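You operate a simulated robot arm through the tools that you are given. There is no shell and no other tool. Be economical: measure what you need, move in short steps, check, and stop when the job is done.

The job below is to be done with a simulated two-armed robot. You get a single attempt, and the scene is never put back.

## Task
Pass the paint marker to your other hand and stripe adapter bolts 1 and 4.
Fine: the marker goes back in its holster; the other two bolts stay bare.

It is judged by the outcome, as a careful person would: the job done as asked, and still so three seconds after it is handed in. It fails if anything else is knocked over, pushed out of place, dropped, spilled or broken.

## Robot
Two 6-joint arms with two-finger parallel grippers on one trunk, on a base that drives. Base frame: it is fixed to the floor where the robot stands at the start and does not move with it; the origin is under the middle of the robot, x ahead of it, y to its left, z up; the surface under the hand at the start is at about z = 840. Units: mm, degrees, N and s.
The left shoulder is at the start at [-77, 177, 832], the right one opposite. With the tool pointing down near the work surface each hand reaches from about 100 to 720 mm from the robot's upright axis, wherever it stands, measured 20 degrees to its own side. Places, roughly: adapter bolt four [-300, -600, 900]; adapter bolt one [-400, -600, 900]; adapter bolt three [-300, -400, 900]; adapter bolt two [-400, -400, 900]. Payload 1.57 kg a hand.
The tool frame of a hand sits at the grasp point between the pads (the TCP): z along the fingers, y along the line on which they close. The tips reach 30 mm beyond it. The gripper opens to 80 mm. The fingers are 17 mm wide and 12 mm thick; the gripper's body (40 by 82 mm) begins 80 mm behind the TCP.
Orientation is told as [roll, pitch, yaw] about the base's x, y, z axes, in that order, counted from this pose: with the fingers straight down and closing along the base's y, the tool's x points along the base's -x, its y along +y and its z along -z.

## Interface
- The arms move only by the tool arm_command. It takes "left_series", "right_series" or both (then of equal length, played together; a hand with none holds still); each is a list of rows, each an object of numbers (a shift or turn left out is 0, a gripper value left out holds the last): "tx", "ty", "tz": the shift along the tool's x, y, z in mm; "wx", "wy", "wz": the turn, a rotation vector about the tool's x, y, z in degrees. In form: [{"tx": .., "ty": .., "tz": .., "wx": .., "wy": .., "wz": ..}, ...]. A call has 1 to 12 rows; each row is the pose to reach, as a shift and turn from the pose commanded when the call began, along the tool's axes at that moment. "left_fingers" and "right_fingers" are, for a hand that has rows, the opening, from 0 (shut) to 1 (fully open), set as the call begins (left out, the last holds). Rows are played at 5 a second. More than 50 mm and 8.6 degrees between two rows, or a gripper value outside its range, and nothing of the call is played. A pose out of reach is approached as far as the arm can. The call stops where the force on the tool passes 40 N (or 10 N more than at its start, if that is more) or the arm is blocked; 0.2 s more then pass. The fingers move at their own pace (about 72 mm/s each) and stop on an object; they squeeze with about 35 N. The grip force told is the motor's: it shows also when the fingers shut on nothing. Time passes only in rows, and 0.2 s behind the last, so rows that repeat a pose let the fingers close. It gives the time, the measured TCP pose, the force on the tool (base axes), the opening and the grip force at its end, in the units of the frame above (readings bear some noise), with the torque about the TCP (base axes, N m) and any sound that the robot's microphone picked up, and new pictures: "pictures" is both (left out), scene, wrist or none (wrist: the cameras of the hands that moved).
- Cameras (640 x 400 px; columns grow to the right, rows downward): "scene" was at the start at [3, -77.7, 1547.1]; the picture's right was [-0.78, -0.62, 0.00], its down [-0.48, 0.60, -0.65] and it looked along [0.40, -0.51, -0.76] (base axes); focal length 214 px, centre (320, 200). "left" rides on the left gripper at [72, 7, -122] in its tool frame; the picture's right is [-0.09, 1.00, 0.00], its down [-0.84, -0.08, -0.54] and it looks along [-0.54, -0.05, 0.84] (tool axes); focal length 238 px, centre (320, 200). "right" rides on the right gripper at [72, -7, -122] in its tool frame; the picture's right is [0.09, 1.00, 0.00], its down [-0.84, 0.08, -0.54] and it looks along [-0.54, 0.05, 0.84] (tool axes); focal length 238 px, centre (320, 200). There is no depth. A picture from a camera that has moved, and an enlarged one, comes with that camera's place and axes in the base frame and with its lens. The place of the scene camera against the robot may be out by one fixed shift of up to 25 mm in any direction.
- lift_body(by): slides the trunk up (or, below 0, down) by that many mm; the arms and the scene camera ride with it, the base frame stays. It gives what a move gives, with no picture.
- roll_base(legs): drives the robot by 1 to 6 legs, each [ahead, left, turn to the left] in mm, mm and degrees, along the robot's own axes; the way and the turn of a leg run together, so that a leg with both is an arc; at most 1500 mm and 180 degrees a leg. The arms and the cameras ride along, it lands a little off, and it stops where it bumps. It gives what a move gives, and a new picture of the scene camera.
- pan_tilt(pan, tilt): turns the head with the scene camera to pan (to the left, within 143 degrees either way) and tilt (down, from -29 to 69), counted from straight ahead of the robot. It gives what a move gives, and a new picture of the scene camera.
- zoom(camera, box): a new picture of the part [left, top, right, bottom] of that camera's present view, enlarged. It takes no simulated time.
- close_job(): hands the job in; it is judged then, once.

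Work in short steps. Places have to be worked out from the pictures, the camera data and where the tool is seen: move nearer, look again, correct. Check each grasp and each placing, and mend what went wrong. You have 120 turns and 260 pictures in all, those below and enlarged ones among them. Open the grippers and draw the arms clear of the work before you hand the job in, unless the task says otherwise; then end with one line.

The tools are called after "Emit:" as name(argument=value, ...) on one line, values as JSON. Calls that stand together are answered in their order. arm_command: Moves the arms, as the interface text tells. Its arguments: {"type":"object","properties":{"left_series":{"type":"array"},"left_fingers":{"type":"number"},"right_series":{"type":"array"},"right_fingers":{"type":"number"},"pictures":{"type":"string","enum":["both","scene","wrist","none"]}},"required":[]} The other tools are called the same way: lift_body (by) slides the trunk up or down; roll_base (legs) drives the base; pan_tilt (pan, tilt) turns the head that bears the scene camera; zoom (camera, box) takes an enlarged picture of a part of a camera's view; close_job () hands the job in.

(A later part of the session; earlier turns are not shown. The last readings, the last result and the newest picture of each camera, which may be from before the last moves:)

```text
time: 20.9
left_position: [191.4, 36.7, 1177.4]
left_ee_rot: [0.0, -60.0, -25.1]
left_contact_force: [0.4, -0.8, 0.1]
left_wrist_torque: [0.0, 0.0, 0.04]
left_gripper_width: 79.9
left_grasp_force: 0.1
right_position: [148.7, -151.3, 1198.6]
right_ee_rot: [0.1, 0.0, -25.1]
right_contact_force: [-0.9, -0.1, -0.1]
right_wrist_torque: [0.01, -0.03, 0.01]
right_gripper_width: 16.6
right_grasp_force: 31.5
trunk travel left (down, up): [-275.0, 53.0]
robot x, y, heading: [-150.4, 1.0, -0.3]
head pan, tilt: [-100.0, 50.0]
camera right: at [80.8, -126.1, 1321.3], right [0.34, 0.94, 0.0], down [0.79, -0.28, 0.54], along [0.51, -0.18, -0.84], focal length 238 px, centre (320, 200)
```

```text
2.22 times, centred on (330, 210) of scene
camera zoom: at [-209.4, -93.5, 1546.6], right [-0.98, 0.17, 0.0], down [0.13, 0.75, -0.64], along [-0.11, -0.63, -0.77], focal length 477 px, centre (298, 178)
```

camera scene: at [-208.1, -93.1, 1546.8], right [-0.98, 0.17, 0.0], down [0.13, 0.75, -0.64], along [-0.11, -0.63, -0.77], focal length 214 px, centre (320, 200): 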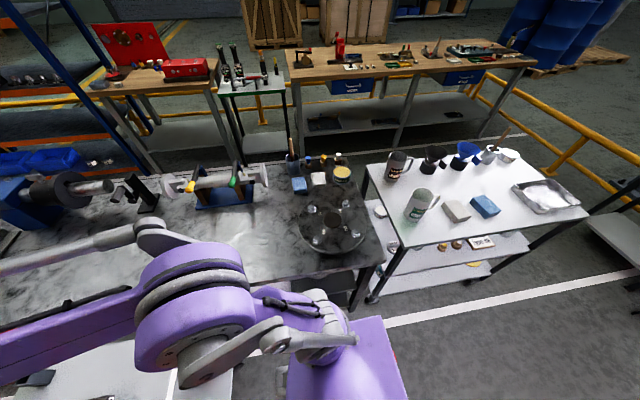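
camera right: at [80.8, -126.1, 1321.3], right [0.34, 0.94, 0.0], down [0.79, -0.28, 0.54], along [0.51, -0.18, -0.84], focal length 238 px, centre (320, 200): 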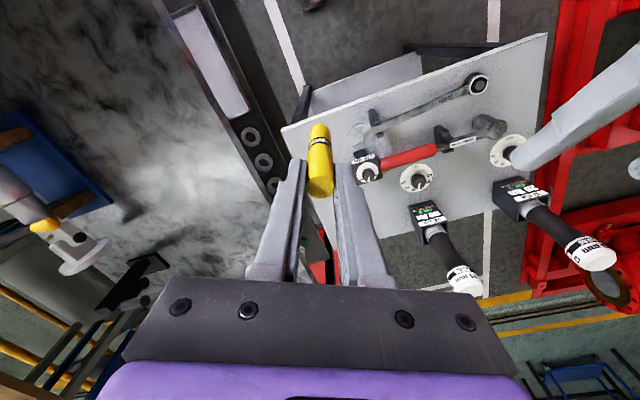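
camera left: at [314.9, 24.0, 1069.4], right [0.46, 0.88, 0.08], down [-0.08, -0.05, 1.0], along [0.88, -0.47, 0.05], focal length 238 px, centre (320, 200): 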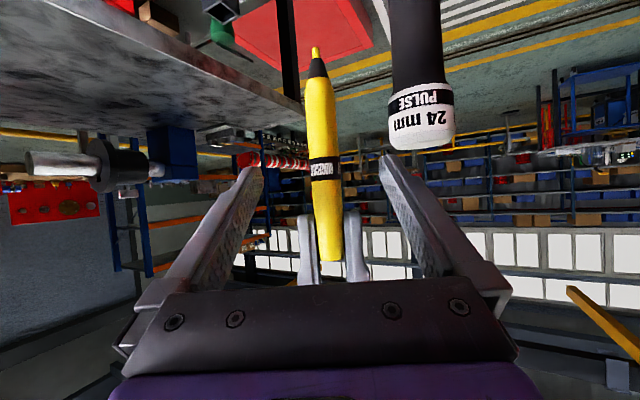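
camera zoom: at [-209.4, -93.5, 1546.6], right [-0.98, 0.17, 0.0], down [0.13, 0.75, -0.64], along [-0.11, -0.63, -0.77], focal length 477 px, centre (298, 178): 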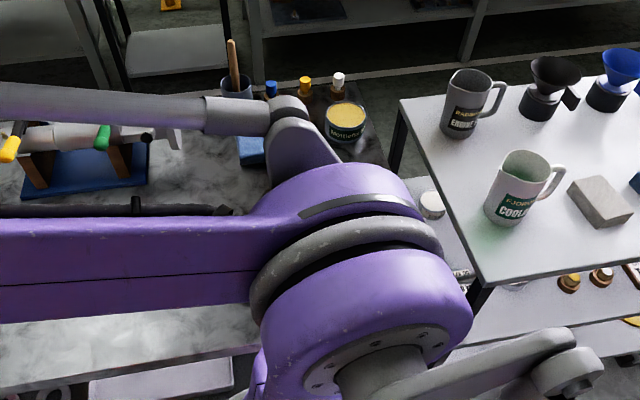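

The right hand is in at [149, -151, 1199] and holds the marker. I turn the robot 90° to the right toward the bench.

Emit:
roll_base(legs=[[0, 0, -90]])

Emit:
pan_tilt(pan=-10, tilt=50)

```text
time: 25.2
left_position: [-118.5, -343.5, 1177.0]
left_ee_rot: [0.0, -60.0, -115.8]
left_contact_force: [-0.1, -0.3, 0.3]
left_wrist_torque: [0.0, -0.01, 0.01]
left_gripper_width: 80.2
left_grasp_force: 0.1
right_position: [-304.4, -296.8, 1198.2]
right_ee_rot: [0.0, 0.0, -115.9]
right_contact_force: [0.2, 1.0, -0.4]
right_wrist_torque: [-0.03, 0.01, -0.02]
right_gripper_width: 16.7
right_grasp_force: 32.4
trunk travel left (down, up): [-275.0, 53.0]
robot x, y, heading: [-148.4, -3.2, -90.9]
head pan, tilt: [-100.0, 50.0]
camera scene: at [-228.7, 38.4, 1546.7], right [0.19, 0.98, 0.0], down [0.75, -0.14, -0.64], along [-0.63, 0.12, -0.77], focal length 214 px, centre (320, 200)
```

scene: 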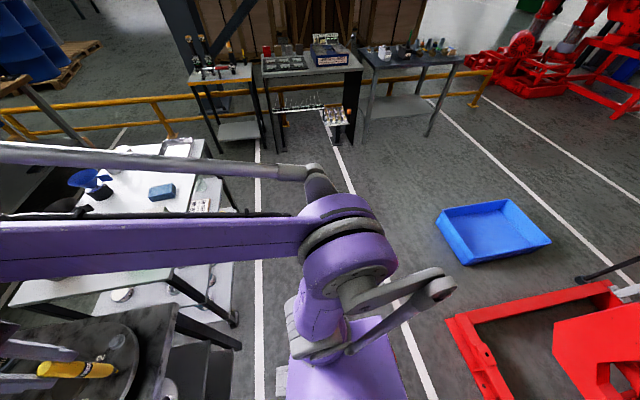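

```text
time: 26.9
left_position: [-119.3, -344.2, 1175.9]
left_ee_rot: [0.0, -60.0, -115.9]
left_contact_force: [0.5, -0.8, -0.9]
left_wrist_torque: [-0.02, -0.03, 0.03]
left_gripper_width: 80.0
left_grasp_force: 0.1
right_position: [-305.0, -297.1, 1198.2]
right_ee_rot: [0.0, 0.0, -115.8]
right_contact_force: [0.5, 0.0, -1.4]
right_wrist_torque: [0.01, 0.04, 0.01]
right_gripper_width: 16.8
right_grasp_force: 31.7
trunk travel left (down, up): [-275.0, 53.0]
robot x, y, heading: [-148.9, -1.2, -90.9]
head pan, tilt: [-10.0, 50.0]
camera scene: at [-167.7, -51.8, 1546.7], right [-0.98, 0.19, 0.0], down [0.15, 0.75, -0.64], along [-0.12, -0.63, -0.77], focal length 214 px, centre (320, 200)
```

scene: 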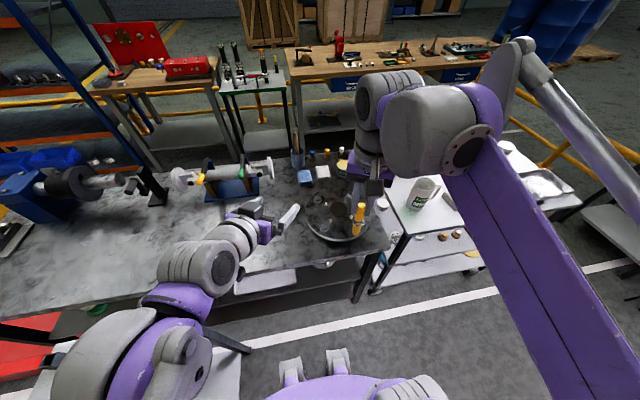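

The robot now faces the bench with both arms clear. I look through the right wrist camera and enlarge the adapter in the scene view.

Emit:
zoom(camera="right", box=[0, 0, 640, 400])

Emit:
zoom(camera="scene", box=[270, 130, 430, 260])

```text
1.00 times, centred on (320, 200) of right (not enlarged: the box is as wide or as high as the picture)
camera zoom: at [-278.9, -228.4, 1321.1], right [0.94, -0.35, 0.0], down [-0.3, -0.79, 0.54], along [-0.19, -0.51, -0.84], focal length 238 px, centre (320, 200)
```

zoom: 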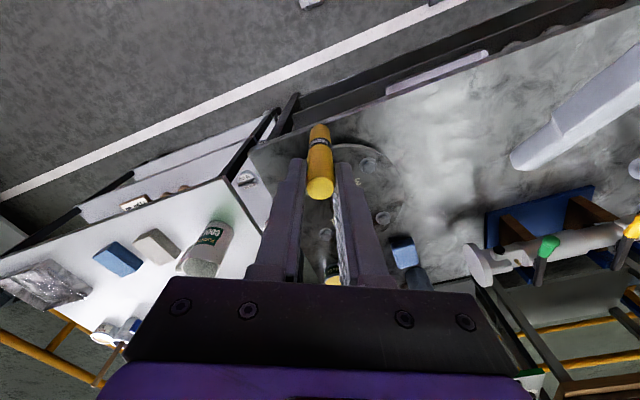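

```text
3.08 times, centred on (350, 195) of scene
camera zoom: at [-167.7, -51.8, 1546.7], right [-0.98, 0.19, 0.0], down [0.15, 0.75, -0.64], along [-0.12, -0.63, -0.77], focal length 660 px, centre (228, 215)
```

zoom: 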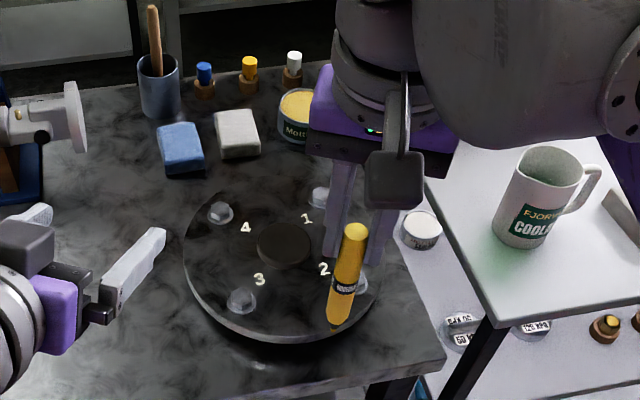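

The adapter shows clearly, and I estimate bolt 4 near [-259, -578] and bolt 1 near [-391, -588]. I zoom in on the marker from both cameras to learn where its tip sits relative to the hand.

Emit:
zoom(camera="right", box=[270, 100, 430, 200])

Emit:
zoom(camera="scene", box=[335, 175, 375, 220])

```text
4.00 times, centred on (350, 150) of right
camera zoom: at [-278.9, -228.4, 1321.1], right [0.94, -0.35, 0.0], down [-0.3, -0.79, 0.54], along [-0.19, -0.51, -0.84], focal length 953 px, centre (200, 400)
```

zoom: 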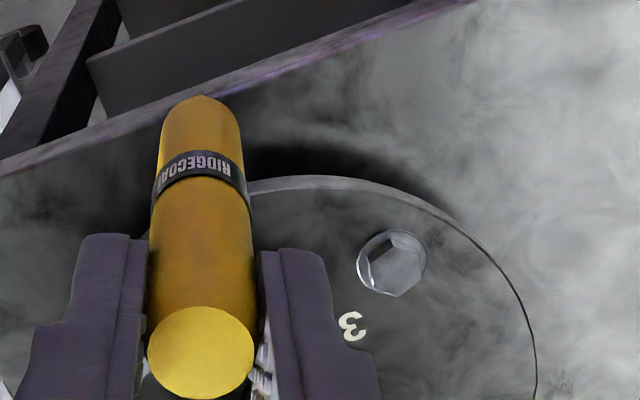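

```text
8.89 times, centred on (355, 198) of scene
camera zoom: at [-167.7, -51.8, 1546.7], right [-0.98, 0.19, 0.0], down [0.15, 0.75, -0.64], along [-0.12, -0.63, -0.77], focal length 1906 px, centre (9, 222)
```

zoom: 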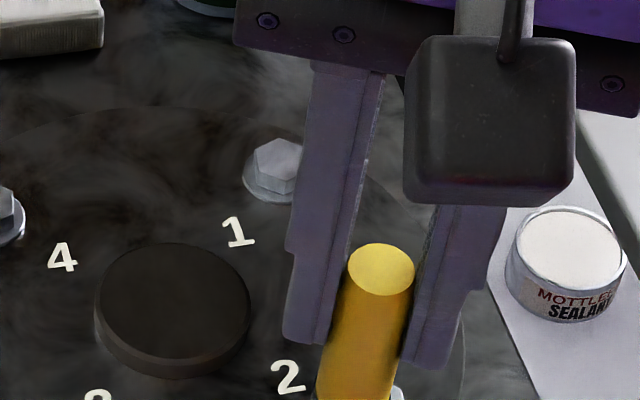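

The marker axis passes through the TCP, and the tip should be about 137 mm below it. I move the right hand over bolt 4 at about [-259, -577], with the tip held about 60 mm above the plate.

Emit:
arm_command(right_series=[{"tx": -29, "ty": 20, "tz": 5}, {"tx": -58, "ty": 41, "tz": 15}, {"tx": -87, "ty": 61, "tz": 27}, {"tx": -116, "ty": 82, "tz": 40}, {"tx": -145, "ty": 102, "tz": 54}, {"tx": -174, "ty": 123, "tz": 68}, {"tx": -203, "ty": 143, "tz": 83}, {"tx": -232, "ty": 163, "tz": 98}], pictures="both")

Emit:
zoom(camera="scene", box=[270, 130, 430, 260])

```text
time: 28.6
left_position: [-119.4, -344.9, 1176.4]
left_ee_rot: [-0.2, -60.0, -115.8]
left_contact_force: [0.4, 0.4, 0.5]
left_wrist_torque: [0.03, 0.01, -0.02]
left_gripper_width: 80.1
left_grasp_force: 0.0
right_position: [-259.4, -576.9, 1101.8]
right_ee_rot: [0.0, 0.0, -115.9]
right_contact_force: [0.0, -0.5, 0.2]
right_wrist_torque: [0.01, -0.03, 0.0]
right_gripper_width: 16.9
right_grasp_force: 31.7
trunk travel left (down, up): [-275.0, 53.0]
robot x, y, heading: [-151.0, 0.9, -91.1]
head pan, tilt: [-10.0, 50.0]
camera scene: at [-167.5, -53.6, 1546.7], right [-0.98, 0.19, 0.0], down [0.14, 0.75, -0.64], along [-0.12, -0.63, -0.77], focal length 214 px, centre (320, 200)
camera right: at [-233.0, -507.8, 1224.1], right [0.94, -0.35, 0.0], down [-0.3, -0.79, 0.54], along [-0.19, -0.51, -0.84], focal length 238 px, centre (320, 200)
```

scene: 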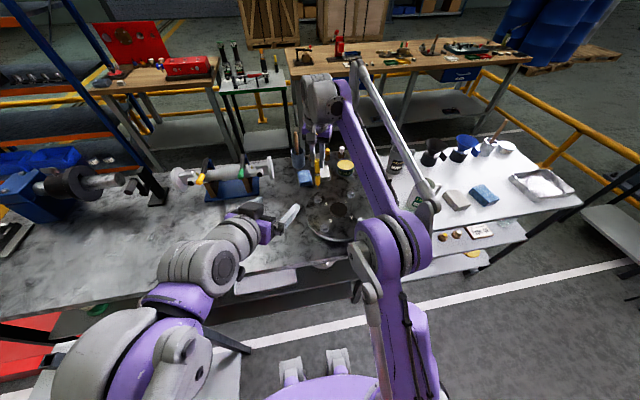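
right: 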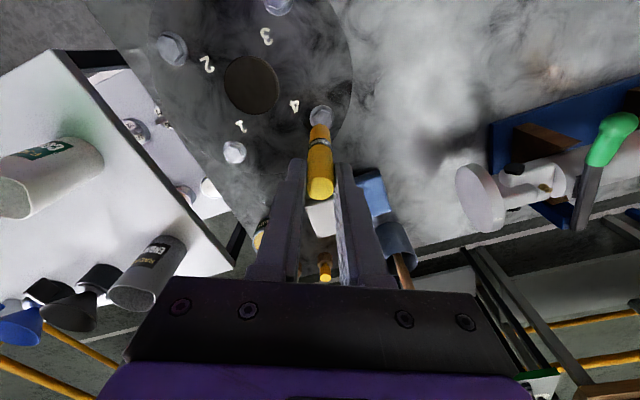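

```text
3.08 times, centred on (350, 195) of scene
camera zoom: at [-167.5, -53.6, 1546.7], right [-0.98, 0.19, 0.0], down [0.14, 0.75, -0.64], along [-0.12, -0.63, -0.77], focal length 660 px, centre (228, 215)
```

zoom: 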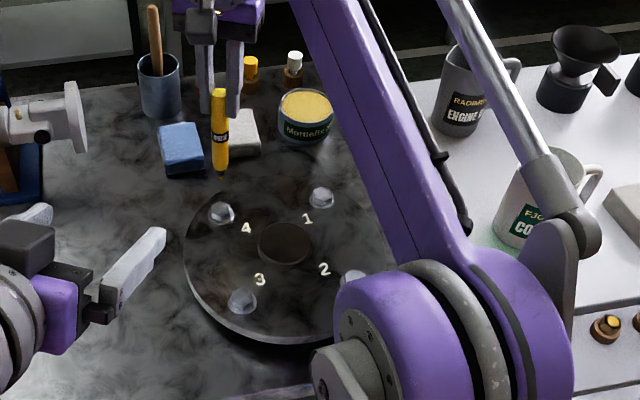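

The scene view puts the tip right above bolt 4, about 60 mm up, and the wrist view agrees within 2 mm. I lower it 45 mm and check again.

Emit:
arm_command(right_series=[{"tx": 0, "ty": 2, "tz": 22}, {"tx": 0, "ty": 2, "tz": 45}], pictures="none")

Emit:
zoom(camera="scene", box=[300, 150, 350, 205])

Emit:
zoom(camera="right", box=[200, 50, 440, 200])

Emit:
zoom(camera="left", box=[0, 0, 640, 400])

```text
time: 29.2
left_position: [-118.9, -341.8, 1177.0]
left_ee_rot: [0.0, -60.0, -115.9]
left_contact_force: [0.7, 0.3, 0.8]
left_wrist_torque: [0.03, -0.03, 0.01]
left_gripper_width: 80.0
left_grasp_force: 0.1
right_position: [-258.2, -575.4, 1056.9]
right_ee_rot: [0.1, 0.1, -115.9]
right_contact_force: [0.4, 0.5, -0.9]
right_wrist_torque: [-0.05, 0.0, 0.02]
right_gripper_width: 16.8
right_grasp_force: 31.5
trunk travel left (down, up): [-275.0, 53.0]
robot x, y, heading: [-149.7, 0.5, -91.2]
head pan, tilt: [-10.0, 50.0]
```

```text
7.27 times, centred on (325, 178) of scene
camera zoom: at [-167.7, -51.8, 1546.7], right [-0.98, 0.19, 0.0], down [0.14, 0.75, -0.64], along [-0.12, -0.63, -0.77], focal length 1560 px, centre (284, 364)
```

zoom: 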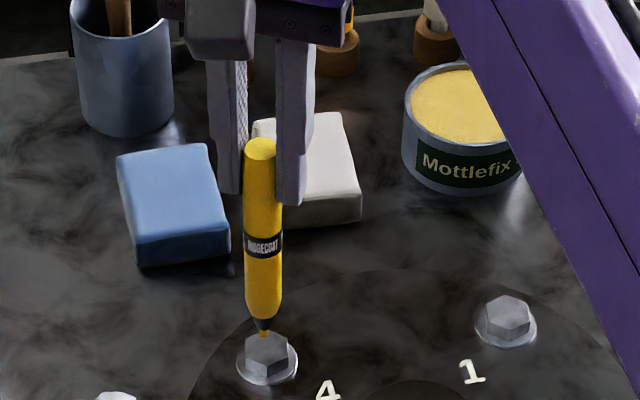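

```text
2.67 times, centred on (320, 125) of right
camera zoom: at [-231.3, -507.2, 1179.5], right [0.94, -0.35, 0.0], down [-0.3, -0.79, 0.54], along [-0.19, -0.51, -0.84], focal length 636 px, centre (320, 400)
```

zoom: 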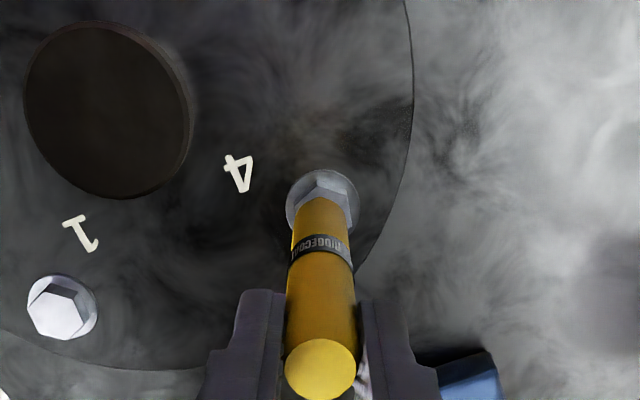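

```text
1.00 times, centred on (320, 200) of left (not enlarged: the box is as wide or as high as the picture)
camera zoom: at [-51.6, -219.8, 1175.6], right [0.88, -0.48, 0.08], down [-0.05, 0.08, 1.0], along [-0.48, -0.88, 0.05], focal length 238 px, centre (320, 200)
```

zoom: 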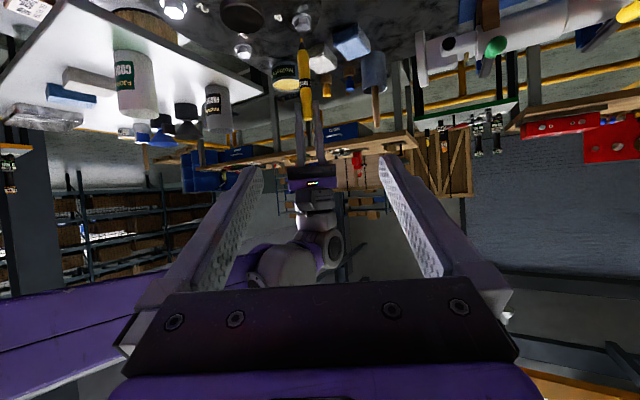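

All three cameras see the tip close above bolt 4. I enlarge the left camera's side view to judge height and offset.

Emit:
zoom(camera="left", box=[270, 0, 350, 70])

Emit:
zoom(camera="scene", box=[310, 185, 330, 205])

```text
5.71 times, centred on (310, 35) of left
camera zoom: at [-51.6, -219.8, 1175.6], right [0.88, -0.48, 0.08], down [-0.05, 0.08, 1.0], along [-0.48, -0.88, 0.05], focal length 1362 px, centre (377, 1143)
```

zoom: 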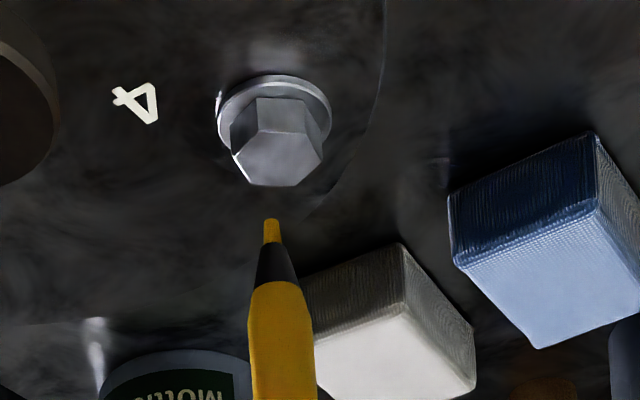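

```text
16.00 times, centred on (320, 195) of scene
camera zoom: at [-167.7, -51.8, 1546.7], right [-0.98, 0.19, 0.0], down [0.14, 0.75, -0.64], along [-0.12, -0.63, -0.77], focal length 3432 px, centre (320, 280)
```

zoom: 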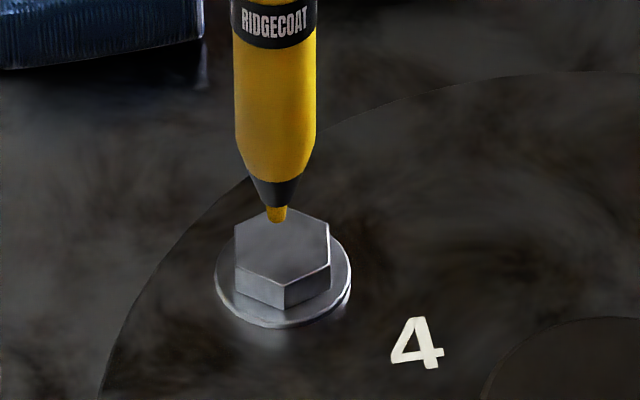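

Combining the scene, left and right views, the head's top face is about 11 mm further in −y and about 25 mm below the tip. I shift by that much, lower 12 mm, and re-measure.

Emit:
arm_command(right_series=[{"tx": -11, "ty": 3, "tz": 0}, {"tx": -11, "ty": 3, "tz": 12}], pictures="none")

Emit:
zoom(camera="left", box=[270, 0, 350, 70])

Emit:
zoom(camera="scene", box=[310, 185, 330, 205])

Emit:
zoom(camera="right", box=[260, 80, 380, 200])

```text
time: 29.9
left_position: [-118.5, -342.5, 1177.6]
left_ee_rot: [0.0, -60.0, -115.9]
left_contact_force: [0.2, -0.5, -0.1]
left_wrist_torque: [0.03, 0.02, -0.03]
left_gripper_width: 79.9
left_grasp_force: 0.2
right_position: [-259.8, -588.2, 1045.3]
right_ee_rot: [0.1, -0.1, -115.9]
right_contact_force: [0.0, 0.0, -0.3]
right_wrist_torque: [-0.05, -0.04, -0.02]
right_gripper_width: 16.6
right_grasp_force: 31.8
trunk travel left (down, up): [-275.0, 53.0]
robot x, y, heading: [-148.5, -0.3, -90.8]
head pan, tilt: [-10.0, 50.0]
```

```text
5.71 times, centred on (310, 35) of left
camera zoom: at [-51.5, -219.5, 1175.6], right [0.88, -0.48, 0.08], down [-0.05, 0.08, 1.0], along [-0.48, -0.88, 0.05], focal length 1362 px, centre (377, 1143)
```

zoom: 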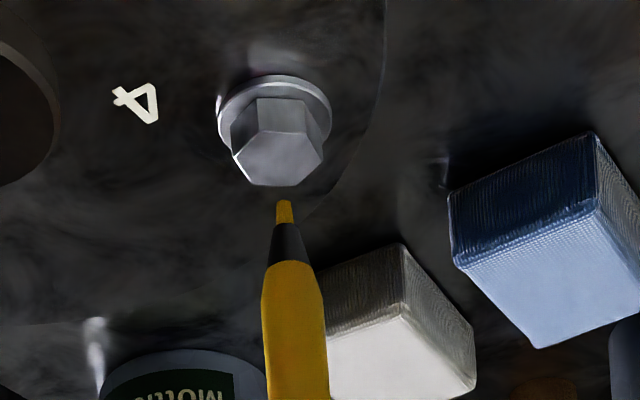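

```text
16.00 times, centred on (320, 195) of scene
camera zoom: at [-167.6, -51.4, 1546.7], right [-0.98, 0.19, 0.0], down [0.14, 0.75, -0.64], along [-0.12, -0.63, -0.77], focal length 3432 px, centre (320, 280)
```

zoom: 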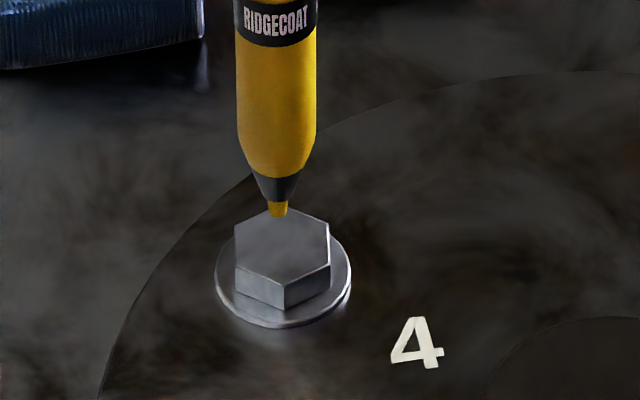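

```text
3.33 times, centred on (320, 140) of right
camera zoom: at [-233.8, -519.5, 1167.0], right [0.94, -0.35, 0.0], down [-0.3, -0.79, 0.54], along [-0.19, -0.51, -0.84], focal length 794 px, centre (320, 400)
```

zoom: 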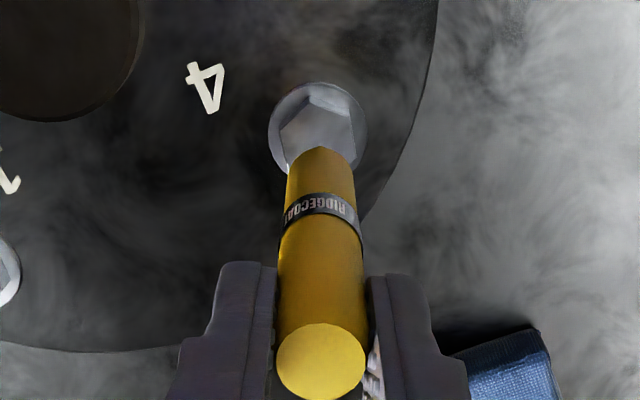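

Re-solving the views, the remaining offset is about [-1, -1] with the head 13 mm below the tip. I go to the start of a stripe 7 mm to the −x side of centre and lower 10 mm.

Emit:
arm_command(right_series=[{"tx": -4.8, "ty": -6.8, "tz": 3}, {"tx": -4.8, "ty": -6.8, "tz": 10}, {"tx": -4.8, "ty": -6.8, "tz": 10}], pictures="none")

Emit:
zoom(camera="left", box=[270, 0, 350, 70])

Emit:
zoom(camera="scene", box=[310, 185, 330, 205])

```text
time: 30.6
left_position: [-118.8, -343.4, 1176.9]
left_ee_rot: [0.0, -60.0, -115.9]
left_contact_force: [-0.2, -0.3, 0.2]
left_wrist_torque: [0.02, -0.01, 0.0]
left_gripper_width: 80.0
left_grasp_force: 0.0
right_position: [-269.0, -590.6, 1034.3]
right_ee_rot: [-0.1, 0.0, -115.9]
right_contact_force: [-0.3, 0.6, -0.7]
right_wrist_torque: [-0.01, -0.03, 0.0]
right_gripper_width: 17.1
right_grasp_force: 31.8
trunk travel left (down, up): [-275.0, 53.0]
robot x, y, heading: [-150.7, -3.0, -91.0]
head pan, tilt: [-10.0, 50.0]
```

```text
5.71 times, centred on (310, 35) of left
camera zoom: at [-51.6, -219.8, 1175.6], right [0.88, -0.48, 0.08], down [-0.05, 0.08, 1.0], along [-0.48, -0.88, 0.05], focal length 1362 px, centre (377, 1143)
```

zoom: 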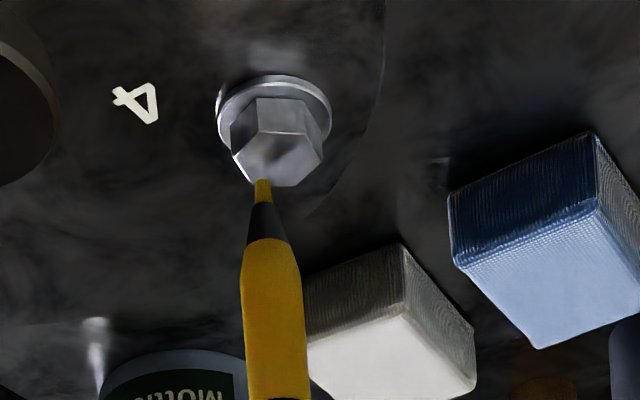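

```text
16.00 times, centred on (320, 195) of scene
camera zoom: at [-167.7, -51.8, 1546.7], right [-0.98, 0.19, 0.0], down [0.14, 0.75, -0.64], along [-0.12, -0.63, -0.77], focal length 3432 px, centre (320, 280)
```

zoom: 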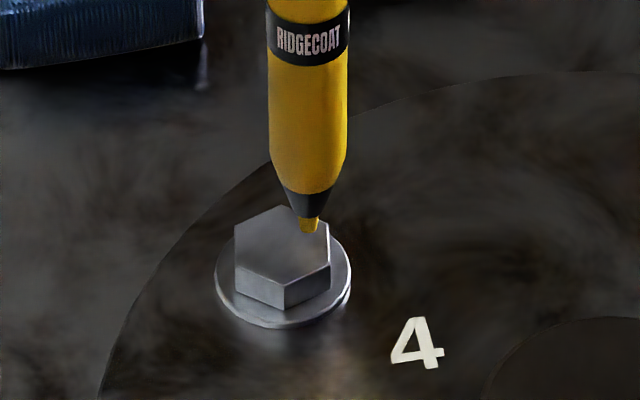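

The tip's reflection in the head shows a gap of about 3–4 mm, at the −x side of the top face as intended. I lower in small steps until I feel contact.

Emit:
arm_command(right_series=[{"tz": 1.5}, {"tz": 3}, {"tz": 3}], pictures="none")

Emit:
zoom(camera="left", box=[290, 0, 330, 40])

```text
time: 31.4
left_position: [-117.9, -342.2, 1176.7]
left_ee_rot: [0.0, -60.1, -116.0]
left_contact_force: [0.3, -1.4, 0.2]
left_wrist_torque: [0.03, -0.04, 0.02]
left_gripper_width: 80.2
left_grasp_force: 0.0
right_position: [-268.1, -589.9, 1031.6]
right_ee_rot: [0.0, -0.1, -115.8]
right_contact_force: [0.6, -2.6, 14.4]
right_wrist_torque: [-0.37, 0.04, 0.0]
right_gripper_width: 16.9
right_grasp_force: 32.4
trunk travel left (down, up): [-275.0, 53.0]
robot x, y, heading: [-152.3, -0.1, -91.1]
head pan, tilt: [-10.0, 50.0]
```

```text
10.00 times, centred on (310, 20) of left
camera zoom: at [-51.4, -219.1, 1175.9], right [0.88, -0.48, 0.08], down [-0.05, 0.08, 1.0], along [-0.48, -0.88, 0.05], focal length 2384 px, centre (420, 2000)
```

zoom: 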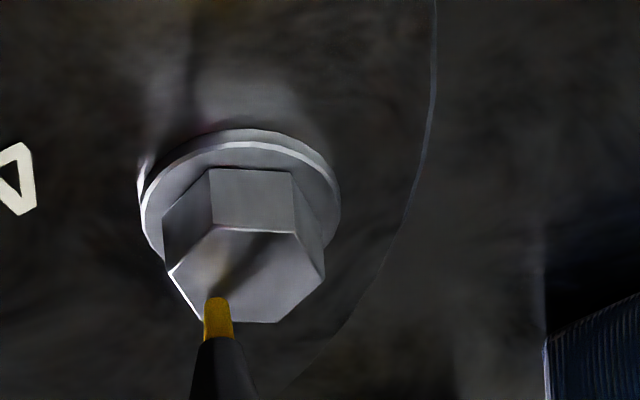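

Contact was made at 14 N, on the −x side of the head's top face. I ease off slightly and draw the stripe about 14 mm across in the +x direction, then lift.

Emit:
arm_command(right_series=[{"tz": -0.5}, {"tx": 1.8, "ty": 2.3, "tz": -0.5}, {"tx": 3.6, "ty": 4.7, "tz": -0.5}, {"tx": 5.4, "ty": 7, "tz": -0.5}, {"tx": 7.2, "ty": 9.4, "tz": -0.5}, {"tx": 9, "ty": 11.7, "tz": -0.5}], pictures="none")

Emit:
arm_command(right_series=[{"tz": -15}, {"tz": -45}], pictures="none")

Emit:
zoom(camera="left", box=[270, 0, 350, 70])

Emit:
zoom(camera="scene", box=[310, 185, 330, 205])

```text
time: 32.9
left_position: [-118.6, -341.9, 1176.9]
left_ee_rot: [0.0, -60.0, -116.1]
left_contact_force: [0.1, -0.3, -0.1]
left_wrist_torque: [0.0, -0.01, 0.0]
left_gripper_width: 80.2
left_grasp_force: 0.0
right_position: [-253.3, -586.5, 1031.7]
right_ee_rot: [0.1, -0.2, -116.0]
right_contact_force: [-4.5, -2.0, 13.5]
right_wrist_torque: [-0.14, 0.61, 0.04]
right_gripper_width: 16.9
right_grasp_force: 31.8
trunk travel left (down, up): [-275.0, 53.0]
robot x, y, heading: [-147.0, 2.3, -91.1]
head pan, tilt: [-10.0, 50.0]
```

```text
time: 33.5
left_position: [-118.8, -343.5, 1176.4]
left_ee_rot: [-0.1, -59.9, -115.8]
left_contact_force: [-0.1, -0.2, 0.4]
left_wrist_torque: [-0.02, 0.01, 0.03]
left_gripper_width: 80.1
left_grasp_force: 0.1
right_position: [-252.8, -587.6, 1077.8]
right_ee_rot: [-0.1, 0.0, -115.9]
right_contact_force: [-0.1, 0.7, -0.3]
right_wrist_torque: [0.03, 0.0, 0.0]
right_gripper_width: 16.7
right_grasp_force: 32.5
trunk travel left (down, up): [-275.0, 53.0]
robot x, y, heading: [-147.1, 0.1, -90.7]
head pan, tilt: [-10.0, 50.0]
```

```text
5.71 times, centred on (310, 35) of left
camera zoom: at [-51.5, -219.7, 1175.5], right [0.88, -0.48, 0.08], down [-0.05, 0.08, 1.0], along [-0.48, -0.88, 0.05], focal length 1362 px, centre (377, 1143)
```

zoom: 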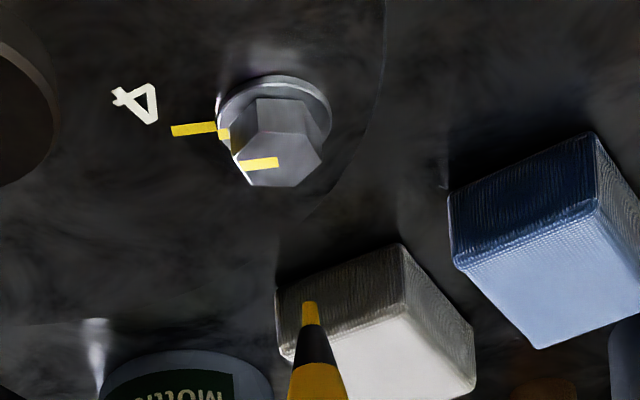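

```text
16.00 times, centred on (320, 195) of scene
camera zoom: at [-167.6, -51.7, 1546.6], right [-0.98, 0.19, 0.0], down [0.14, 0.75, -0.64], along [-0.12, -0.63, -0.77], focal length 3432 px, centre (320, 280)
```

zoom: 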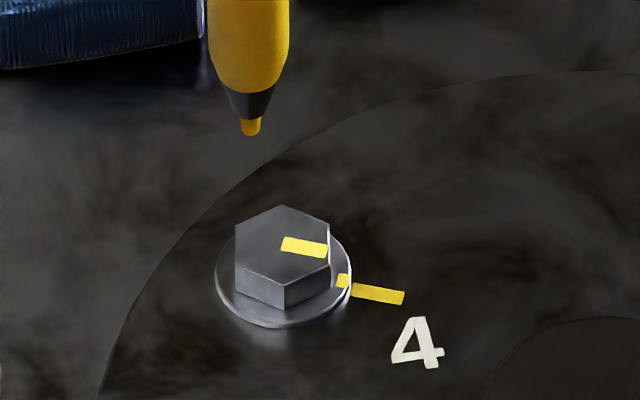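

Bolt 4 now carries a stripe from its head onto the plate. Bolt 1 lies about [-134, -4] from bolt 4, so I move there with the tip about 20 mm above the head.

Emit:
arm_command(right_series=[{"tx": -16, "ty": -31, "tz": 0}, {"tx": -33, "ty": -63, "tz": 0}, {"tx": -49, "ty": -94, "tz": 5}, {"tx": -65.5, "ty": -125.7, "tz": 25}, {"tx": -65.5, "ty": -125.7, "tz": 25}], pictures="wrist")

Emit:
zoom(camera="left", box=[220, 0, 300, 70])

Emit:
zoom(camera="scene", box=[342, 180, 362, 200])

```text
time: 34.6
left_position: [-117.7, -344.1, 1175.7]
left_ee_rot: [-0.1, -60.1, -115.9]
left_contact_force: [-0.2, -1.1, 0.3]
left_wrist_torque: [-0.02, -0.01, -0.02]
left_gripper_width: 80.0
left_grasp_force: 0.1
right_position: [-397.6, -589.7, 1049.3]
right_ee_rot: [0.0, -0.1, -115.9]
right_contact_force: [0.8, -0.3, -0.2]
right_wrist_torque: [0.01, -0.01, -0.01]
right_gripper_width: 16.7
right_grasp_force: 31.8
trunk travel left (down, up): [-275.0, 53.0]
robot x, y, heading: [-149.2, -0.1, -90.9]
head pan, tilt: [-10.0, 50.0]
camera right: at [-370.9, -521.8, 1171.3], right [0.94, -0.35, 0.0], down [-0.3, -0.79, 0.54], along [-0.19, -0.51, -0.84], focal length 238 px, centre (320, 200)
```

right: 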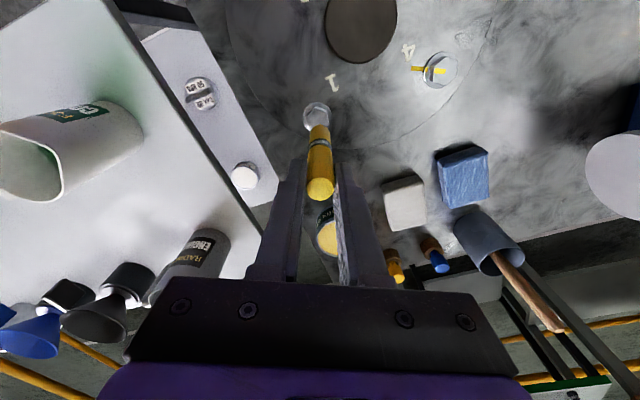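

```text
5.71 times, centred on (260, 35) of left
camera zoom: at [-50.9, -219.7, 1175.5], right [0.88, -0.48, 0.08], down [-0.05, 0.08, 1.0], along [-0.48, -0.88, 0.05], focal length 1362 px, centre (663, 1143)
```

zoom: 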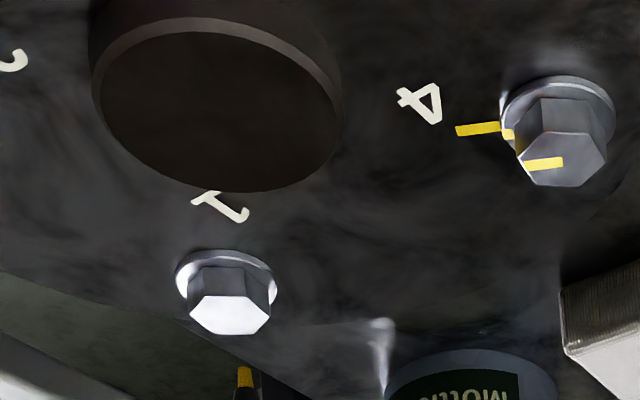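

```text
16.00 times, centred on (352, 190) of scene
camera zoom: at [-166.8, -51.7, 1546.7], right [-0.98, 0.19, 0.0], down [0.14, 0.75, -0.64], along [-0.12, -0.63, -0.77], focal length 3432 px, centre (-192, 360)
```

zoom: 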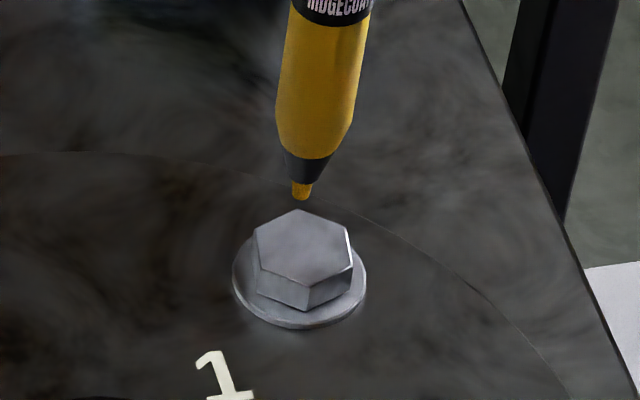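

The views give bolt 1's head centre at about [-3, 0] from the tip and roughly 17–20 mm below it. I go to the stripe start on the −x side and lower 13 mm.

Emit:
arm_command(right_series=[{"tx": -4, "ty": -9.5, "tz": 3}, {"tx": -4, "ty": -9.5, "tz": 13}, {"tx": -4, "ty": -9.5, "tz": 13}], pictures="none")

Emit:
zoom(camera="left", box=[240, 35, 280, 75])

Emit:
zoom(camera="scene", box=[342, 180, 362, 200])

```text
time: 35.5
left_position: [-118.3, -342.8, 1177.6]
left_ee_rot: [0.0, -59.9, -115.9]
left_contact_force: [-0.5, -0.4, -0.7]
left_wrist_torque: [0.0, -0.01, 0.03]
left_gripper_width: 79.8
left_grasp_force: 0.2
right_position: [-406.9, -588.9, 1037.1]
right_ee_rot: [0.0, 0.0, -115.9]
right_contact_force: [-0.5, -0.2, -0.1]
right_wrist_torque: [0.0, -0.03, 0.01]
right_gripper_width: 17.1
right_grasp_force: 31.9
trunk travel left (down, up): [-275.0, 53.0]
robot x, y, heading: [-148.7, 1.3, -90.9]
head pan, tilt: [-10.0, 50.0]
```

```text
10.00 times, centred on (260, 55) of left
camera zoom: at [-51.6, -219.7, 1175.6], right [0.88, -0.48, 0.08], down [-0.05, 0.08, 1.0], along [-0.48, -0.88, 0.05], focal length 2384 px, centre (920, 1650)
```

zoom: 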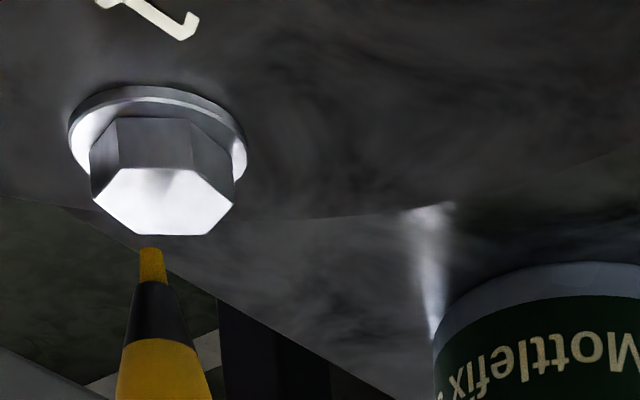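

```text
16.00 times, centred on (352, 190) of scene
camera zoom: at [-167.7, -51.7, 1546.7], right [-0.98, 0.19, 0.0], down [0.14, 0.75, -0.64], along [-0.12, -0.63, -0.77], focal length 3432 px, centre (-192, 360)
```

zoom: 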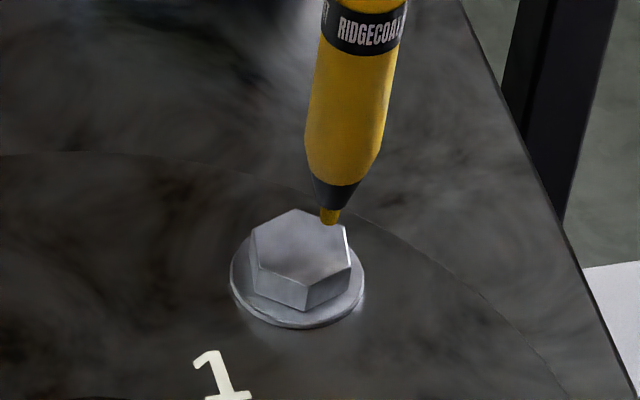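

The tip is about 7 mm to the −x side of the head centre and about 6 mm above it, as planned. I lower until contact.

Emit:
arm_command(right_series=[{"tz": 2}, {"tz": 4}, {"tz": 5}, {"tz": 5}], pictures="none")

Emit:
zoom(camera="left", box=[240, 35, 280, 75])

```text
time: 36.5
left_position: [-118.5, -342.0, 1177.0]
left_ee_rot: [0.0, -60.0, -115.8]
left_contact_force: [0.1, 0.5, 0.1]
left_wrist_torque: [-0.01, 0.0, -0.01]
left_gripper_width: 80.1
left_grasp_force: 0.1
right_position: [-405.1, -589.1, 1031.8]
right_ee_rot: [0.0, 0.0, -115.9]
right_contact_force: [-0.1, -0.1, -0.3]
right_wrist_torque: [0.02, 0.0, -0.03]
right_gripper_width: 16.8
right_grasp_force: 32.5
trunk travel left (down, up): [-275.0, 53.0]
robot x, y, heading: [-144.6, -4.2, -90.7]
head pan, tilt: [-10.0, 50.0]
```

```text
10.00 times, centred on (260, 55) of left
camera zoom: at [-51.6, -219.8, 1175.6], right [0.88, -0.48, 0.08], down [-0.05, 0.08, 1.0], along [-0.48, -0.88, 0.05], focal length 2384 px, centre (920, 1650)
```

zoom: 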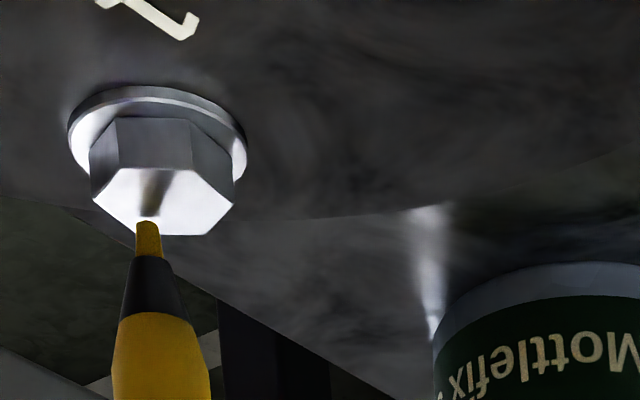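

The tip and its reflection nearly meet on the face. I lower 1.5 mm more.

Emit:
arm_command(right_series=[{"tz": 1}, {"tz": 1.7}, {"tz": 1.7}], pictures="none")

Emit:
zoom(camera="left", box=[240, 35, 280, 75])

```text
time: 37.2
left_position: [-117.7, -342.5, 1176.4]
left_ee_rot: [0.1, -60.0, -115.9]
left_contact_force: [-0.4, 0.5, -0.6]
left_wrist_torque: [-0.01, -0.04, -0.01]
left_gripper_width: 80.1
left_grasp_force: 0.1
right_position: [-405.8, -588.7, 1032.2]
right_ee_rot: [0.0, -0.1, -115.9]
right_contact_force: [-1.0, -1.9, 9.2]
right_wrist_torque: [-0.24, 0.14, 0.01]
right_gripper_width: 17.0
right_grasp_force: 32.4
trunk travel left (down, up): [-275.0, 53.0]
robot x, y, heading: [-149.0, -2.8, -90.6]
head pan, tilt: [-10.0, 50.0]
```

```text
10.00 times, centred on (260, 55) of left
camera zoom: at [-51.4, -219.3, 1175.8], right [0.88, -0.48, 0.08], down [-0.05, 0.08, 1.0], along [-0.48, -0.88, 0.05], focal length 2384 px, centre (920, 1650)
```

zoom: 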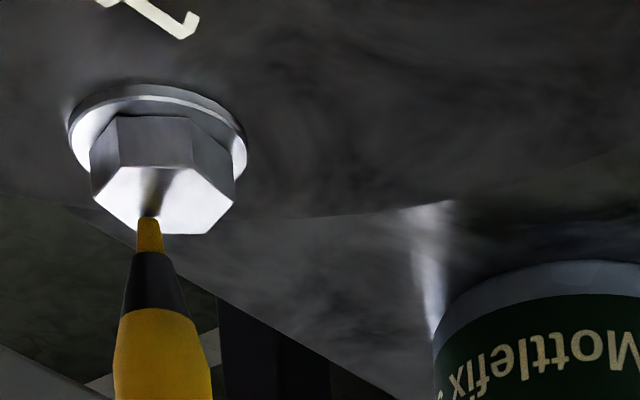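

Contact is at 9 N on the −x part of the face. I draw the same stripe across bolt 1 and lift.

Emit:
arm_command(right_series=[{}, {"tx": 1.8, "ty": 2.3}, {"tx": 3.6, "ty": 4.7}, {"tx": 5.4, "ty": 7}, {"tx": 7.2, "ty": 9.4}, {"tx": 8.5, "ty": 11}], pictures="none")

Emit:
arm_command(right_series=[{"tz": -15}, {"tz": -45}, {"tz": -80}], pictures="none")

Emit:
zoom(camera="scene", box=[290, 160, 380, 250])

```text
time: 38.6
left_position: [-117.5, -343.5, 1176.9]
left_ee_rot: [0.0, -59.9, -115.9]
left_contact_force: [-0.7, -1.1, 0.5]
left_wrist_torque: [0.0, 0.0, 0.06]
left_gripper_width: 79.9
left_grasp_force: 0.2
right_position: [-392.0, -588.0, 1031.2]
right_ee_rot: [-0.1, 0.0, -115.9]
right_contact_force: [-1.6, 0.4, 4.8]
right_wrist_torque: [-0.09, 0.21, -0.01]
right_gripper_width: 16.9
right_grasp_force: 32.1
trunk travel left (down, up): [-275.0, 53.0]
robot x, y, heading: [-150.1, -2.4, -90.7]
head pan, tilt: [-10.0, 50.0]
```

```text
time: 39.5
left_position: [-117.9, -343.5, 1177.4]
left_ee_rot: [-0.1, -60.0, -115.8]
left_contact_force: [0.1, -0.3, 0.0]
left_wrist_torque: [-0.01, 0.0, -0.01]
left_gripper_width: 79.7
left_grasp_force: 0.0
right_position: [-391.7, -588.2, 1112.7]
right_ee_rot: [-0.1, 0.0, -115.9]
right_contact_force: [0.6, -0.9, -0.1]
right_wrist_torque: [0.01, 0.01, 0.01]
right_gripper_width: 16.8
right_grasp_force: 32.1
trunk travel left (down, up): [-275.0, 53.0]
robot x, y, heading: [-151.4, 0.7, -90.8]
head pan, tilt: [-10.0, 50.0]
```

```text
4.44 times, centred on (335, 205) of scene
camera zoom: at [-167.7, -52.3, 1546.7], right [-0.98, 0.19, 0.0], down [0.14, 0.75, -0.64], along [-0.12, -0.63, -0.77], focal length 953 px, centre (253, 178)
```

zoom: 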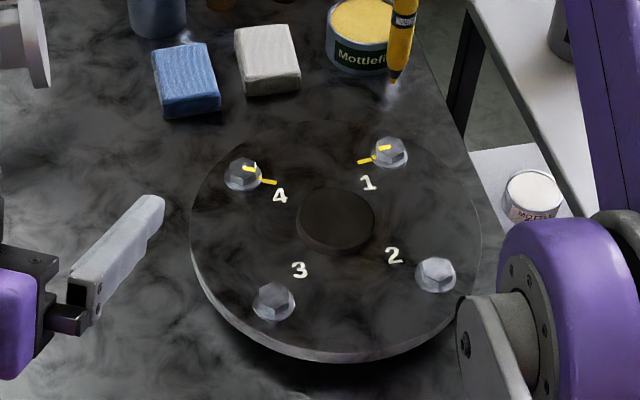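

Both stripes are in place, and bolts 2 and 3 stay bare. I retract the right hand the way it came, then drive back to the holster.

Emit:
arm_command(right_series=[{"tz": -25}, {"tx": 35, "ty": -6, "tz": -50}, {"tx": 75, "ty": -12, "tz": -75}, {"tx": 120, "ty": -20, "tz": -85}, {"tx": 165, "ty": -27, "tz": -85}, {"tx": 210, "ty": -34, "tz": -85}, {"tx": 255, "ty": -42, "tz": -85}, {"tx": 300, "ty": -49, "tz": -85}], pictures="none")

Emit:
roll_base(legs=[[0, 0, 90.8]])

Emit:
pan_tilt(pan=-20, tilt=45)

```text
time: 41.2
left_position: [-118.3, -340.5, 1177.2]
left_ee_rot: [0.0, -60.1, -116.0]
left_contact_force: [0.1, 0.9, -0.7]
left_wrist_torque: [0.0, -0.01, -0.03]
left_gripper_width: 79.9
left_grasp_force: 0.0
right_position: [-305.6, -293.3, 1200.5]
right_ee_rot: [-0.1, -0.1, -115.9]
right_contact_force: [0.4, -0.2, 0.0]
right_wrist_torque: [-0.01, -0.02, -0.01]
right_gripper_width: 16.5
right_grasp_force: 32.3
right hand out of reach, approached as far as the arm can: row 1
trunk travel left (down, up): [-275.0, 53.0]
robot x, y, heading: [-153.5, 1.0, -90.8]
head pan, tilt: [-10.0, 50.0]
```

```text
time: 45.5
left_position: [192.2, 36.0, 1177.1]
left_ee_rot: [-0.1, -60.0, -25.1]
left_contact_force: [-0.1, 0.4, 0.9]
left_wrist_torque: [-0.01, 0.03, -0.01]
left_gripper_width: 79.9
left_grasp_force: 0.0
right_position: [148.3, -153.0, 1200.5]
right_ee_rot: [0.0, 0.0, -25.1]
right_contact_force: [-0.7, 0.0, -0.7]
right_wrist_torque: [-0.01, 0.0, -0.01]
right_gripper_width: 16.9
right_grasp_force: 31.6
trunk travel left (down, up): [-275.0, 53.0]
robot x, y, heading: [-149.8, 0.1, -0.1]
head pan, tilt: [-10.0, 50.0]
camera scene: at [-119.0, -30.7, 1546.7], right [-0.17, -0.98, 0.0], down [-0.75, 0.13, -0.64], along [0.63, -0.11, -0.77], focal length 214 px, centre (320, 200)
```

scene: 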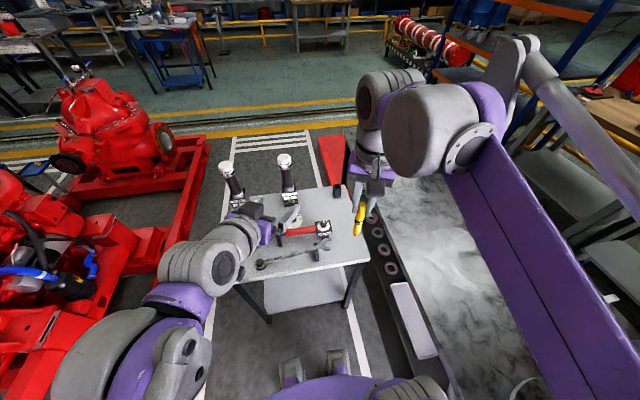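

```text
time: 46.2
left_position: [192.4, 35.6, 1176.4]
left_ee_rot: [0.0, -60.0, -25.1]
left_contact_force: [-0.7, 0.2, 0.3]
left_wrist_torque: [0.02, -0.02, 0.0]
left_gripper_width: 79.9
left_grasp_force: 0.0
right_position: [149.1, -151.3, 1200.7]
right_ee_rot: [0.0, 0.1, -25.1]
right_contact_force: [0.7, -0.3, 0.1]
right_wrist_torque: [-0.02, 0.01, 0.04]
right_gripper_width: 16.8
right_grasp_force: 32.2
trunk travel left (down, up): [-275.0, 53.0]
robot x, y, heading: [-150.0, -0.2, -0.3]
head pan, tilt: [-20.0, 45.0]
camera scene: at [-118.4, -45.1, 1553.6], right [-0.34, -0.94, 0.0], down [-0.66, 0.24, -0.71], along [0.66, -0.24, -0.71], focal length 214 px, centre (320, 200)
```

scene: 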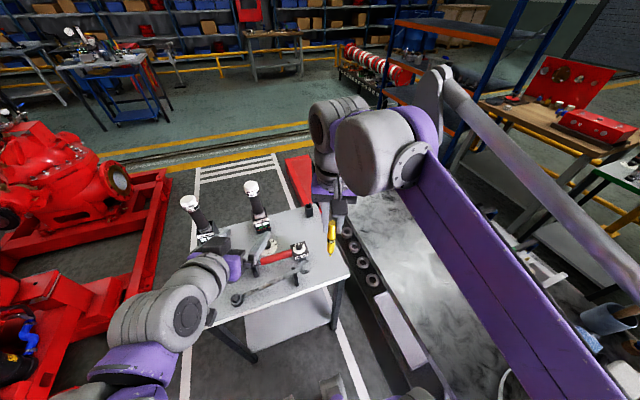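

Everything is clear, so I drive 150 mm ahead to the starting stance.

Emit:
roll_base(legs=[[150, 0, 0]])

Emit:
zoom(camera="right", box=[200, 80, 440, 230])

```text
time: 47.6
left_position: [343.2, 34.4, 1177.3]
left_ee_rot: [0.0, -60.1, -25.0]
left_contact_force: [0.3, -0.6, 0.8]
left_wrist_torque: [0.01, 0.01, 0.03]
left_gripper_width: 80.4
left_grasp_force: 0.2
right_position: [300.3, -151.3, 1199.7]
right_ee_rot: [0.1, 0.0, -24.9]
right_contact_force: [0.1, -0.3, -0.4]
right_wrist_torque: [0.0, 0.01, 0.01]
right_gripper_width: 16.8
right_grasp_force: 31.5
trunk travel left (down, up): [-275.0, 53.0]
robot x, y, heading: [1.6, -1.0, -0.1]
head pan, tilt: [-20.0, 45.0]
camera scene: at [32.5, -45.2, 1553.5], right [-0.34, -0.94, 0.0], down [-0.66, 0.24, -0.71], along [0.66, -0.24, -0.71], focal length 214 px, centre (320, 200)
```

scene: 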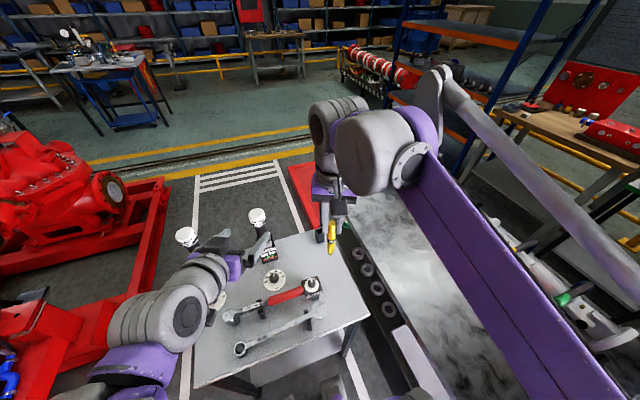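

```text
2.67 times, centred on (320, 155) of right
camera zoom: at [232.2, -126.7, 1322.9], right [0.34, 0.94, 0.0], down [0.79, -0.28, 0.54], along [0.51, -0.18, -0.84], focal length 636 px, centre (320, 320)
```

zoom: 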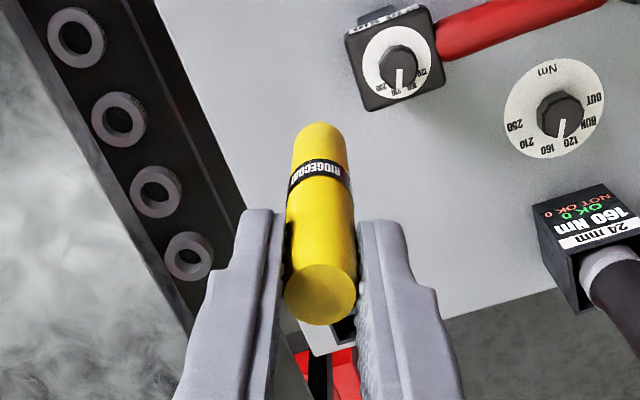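

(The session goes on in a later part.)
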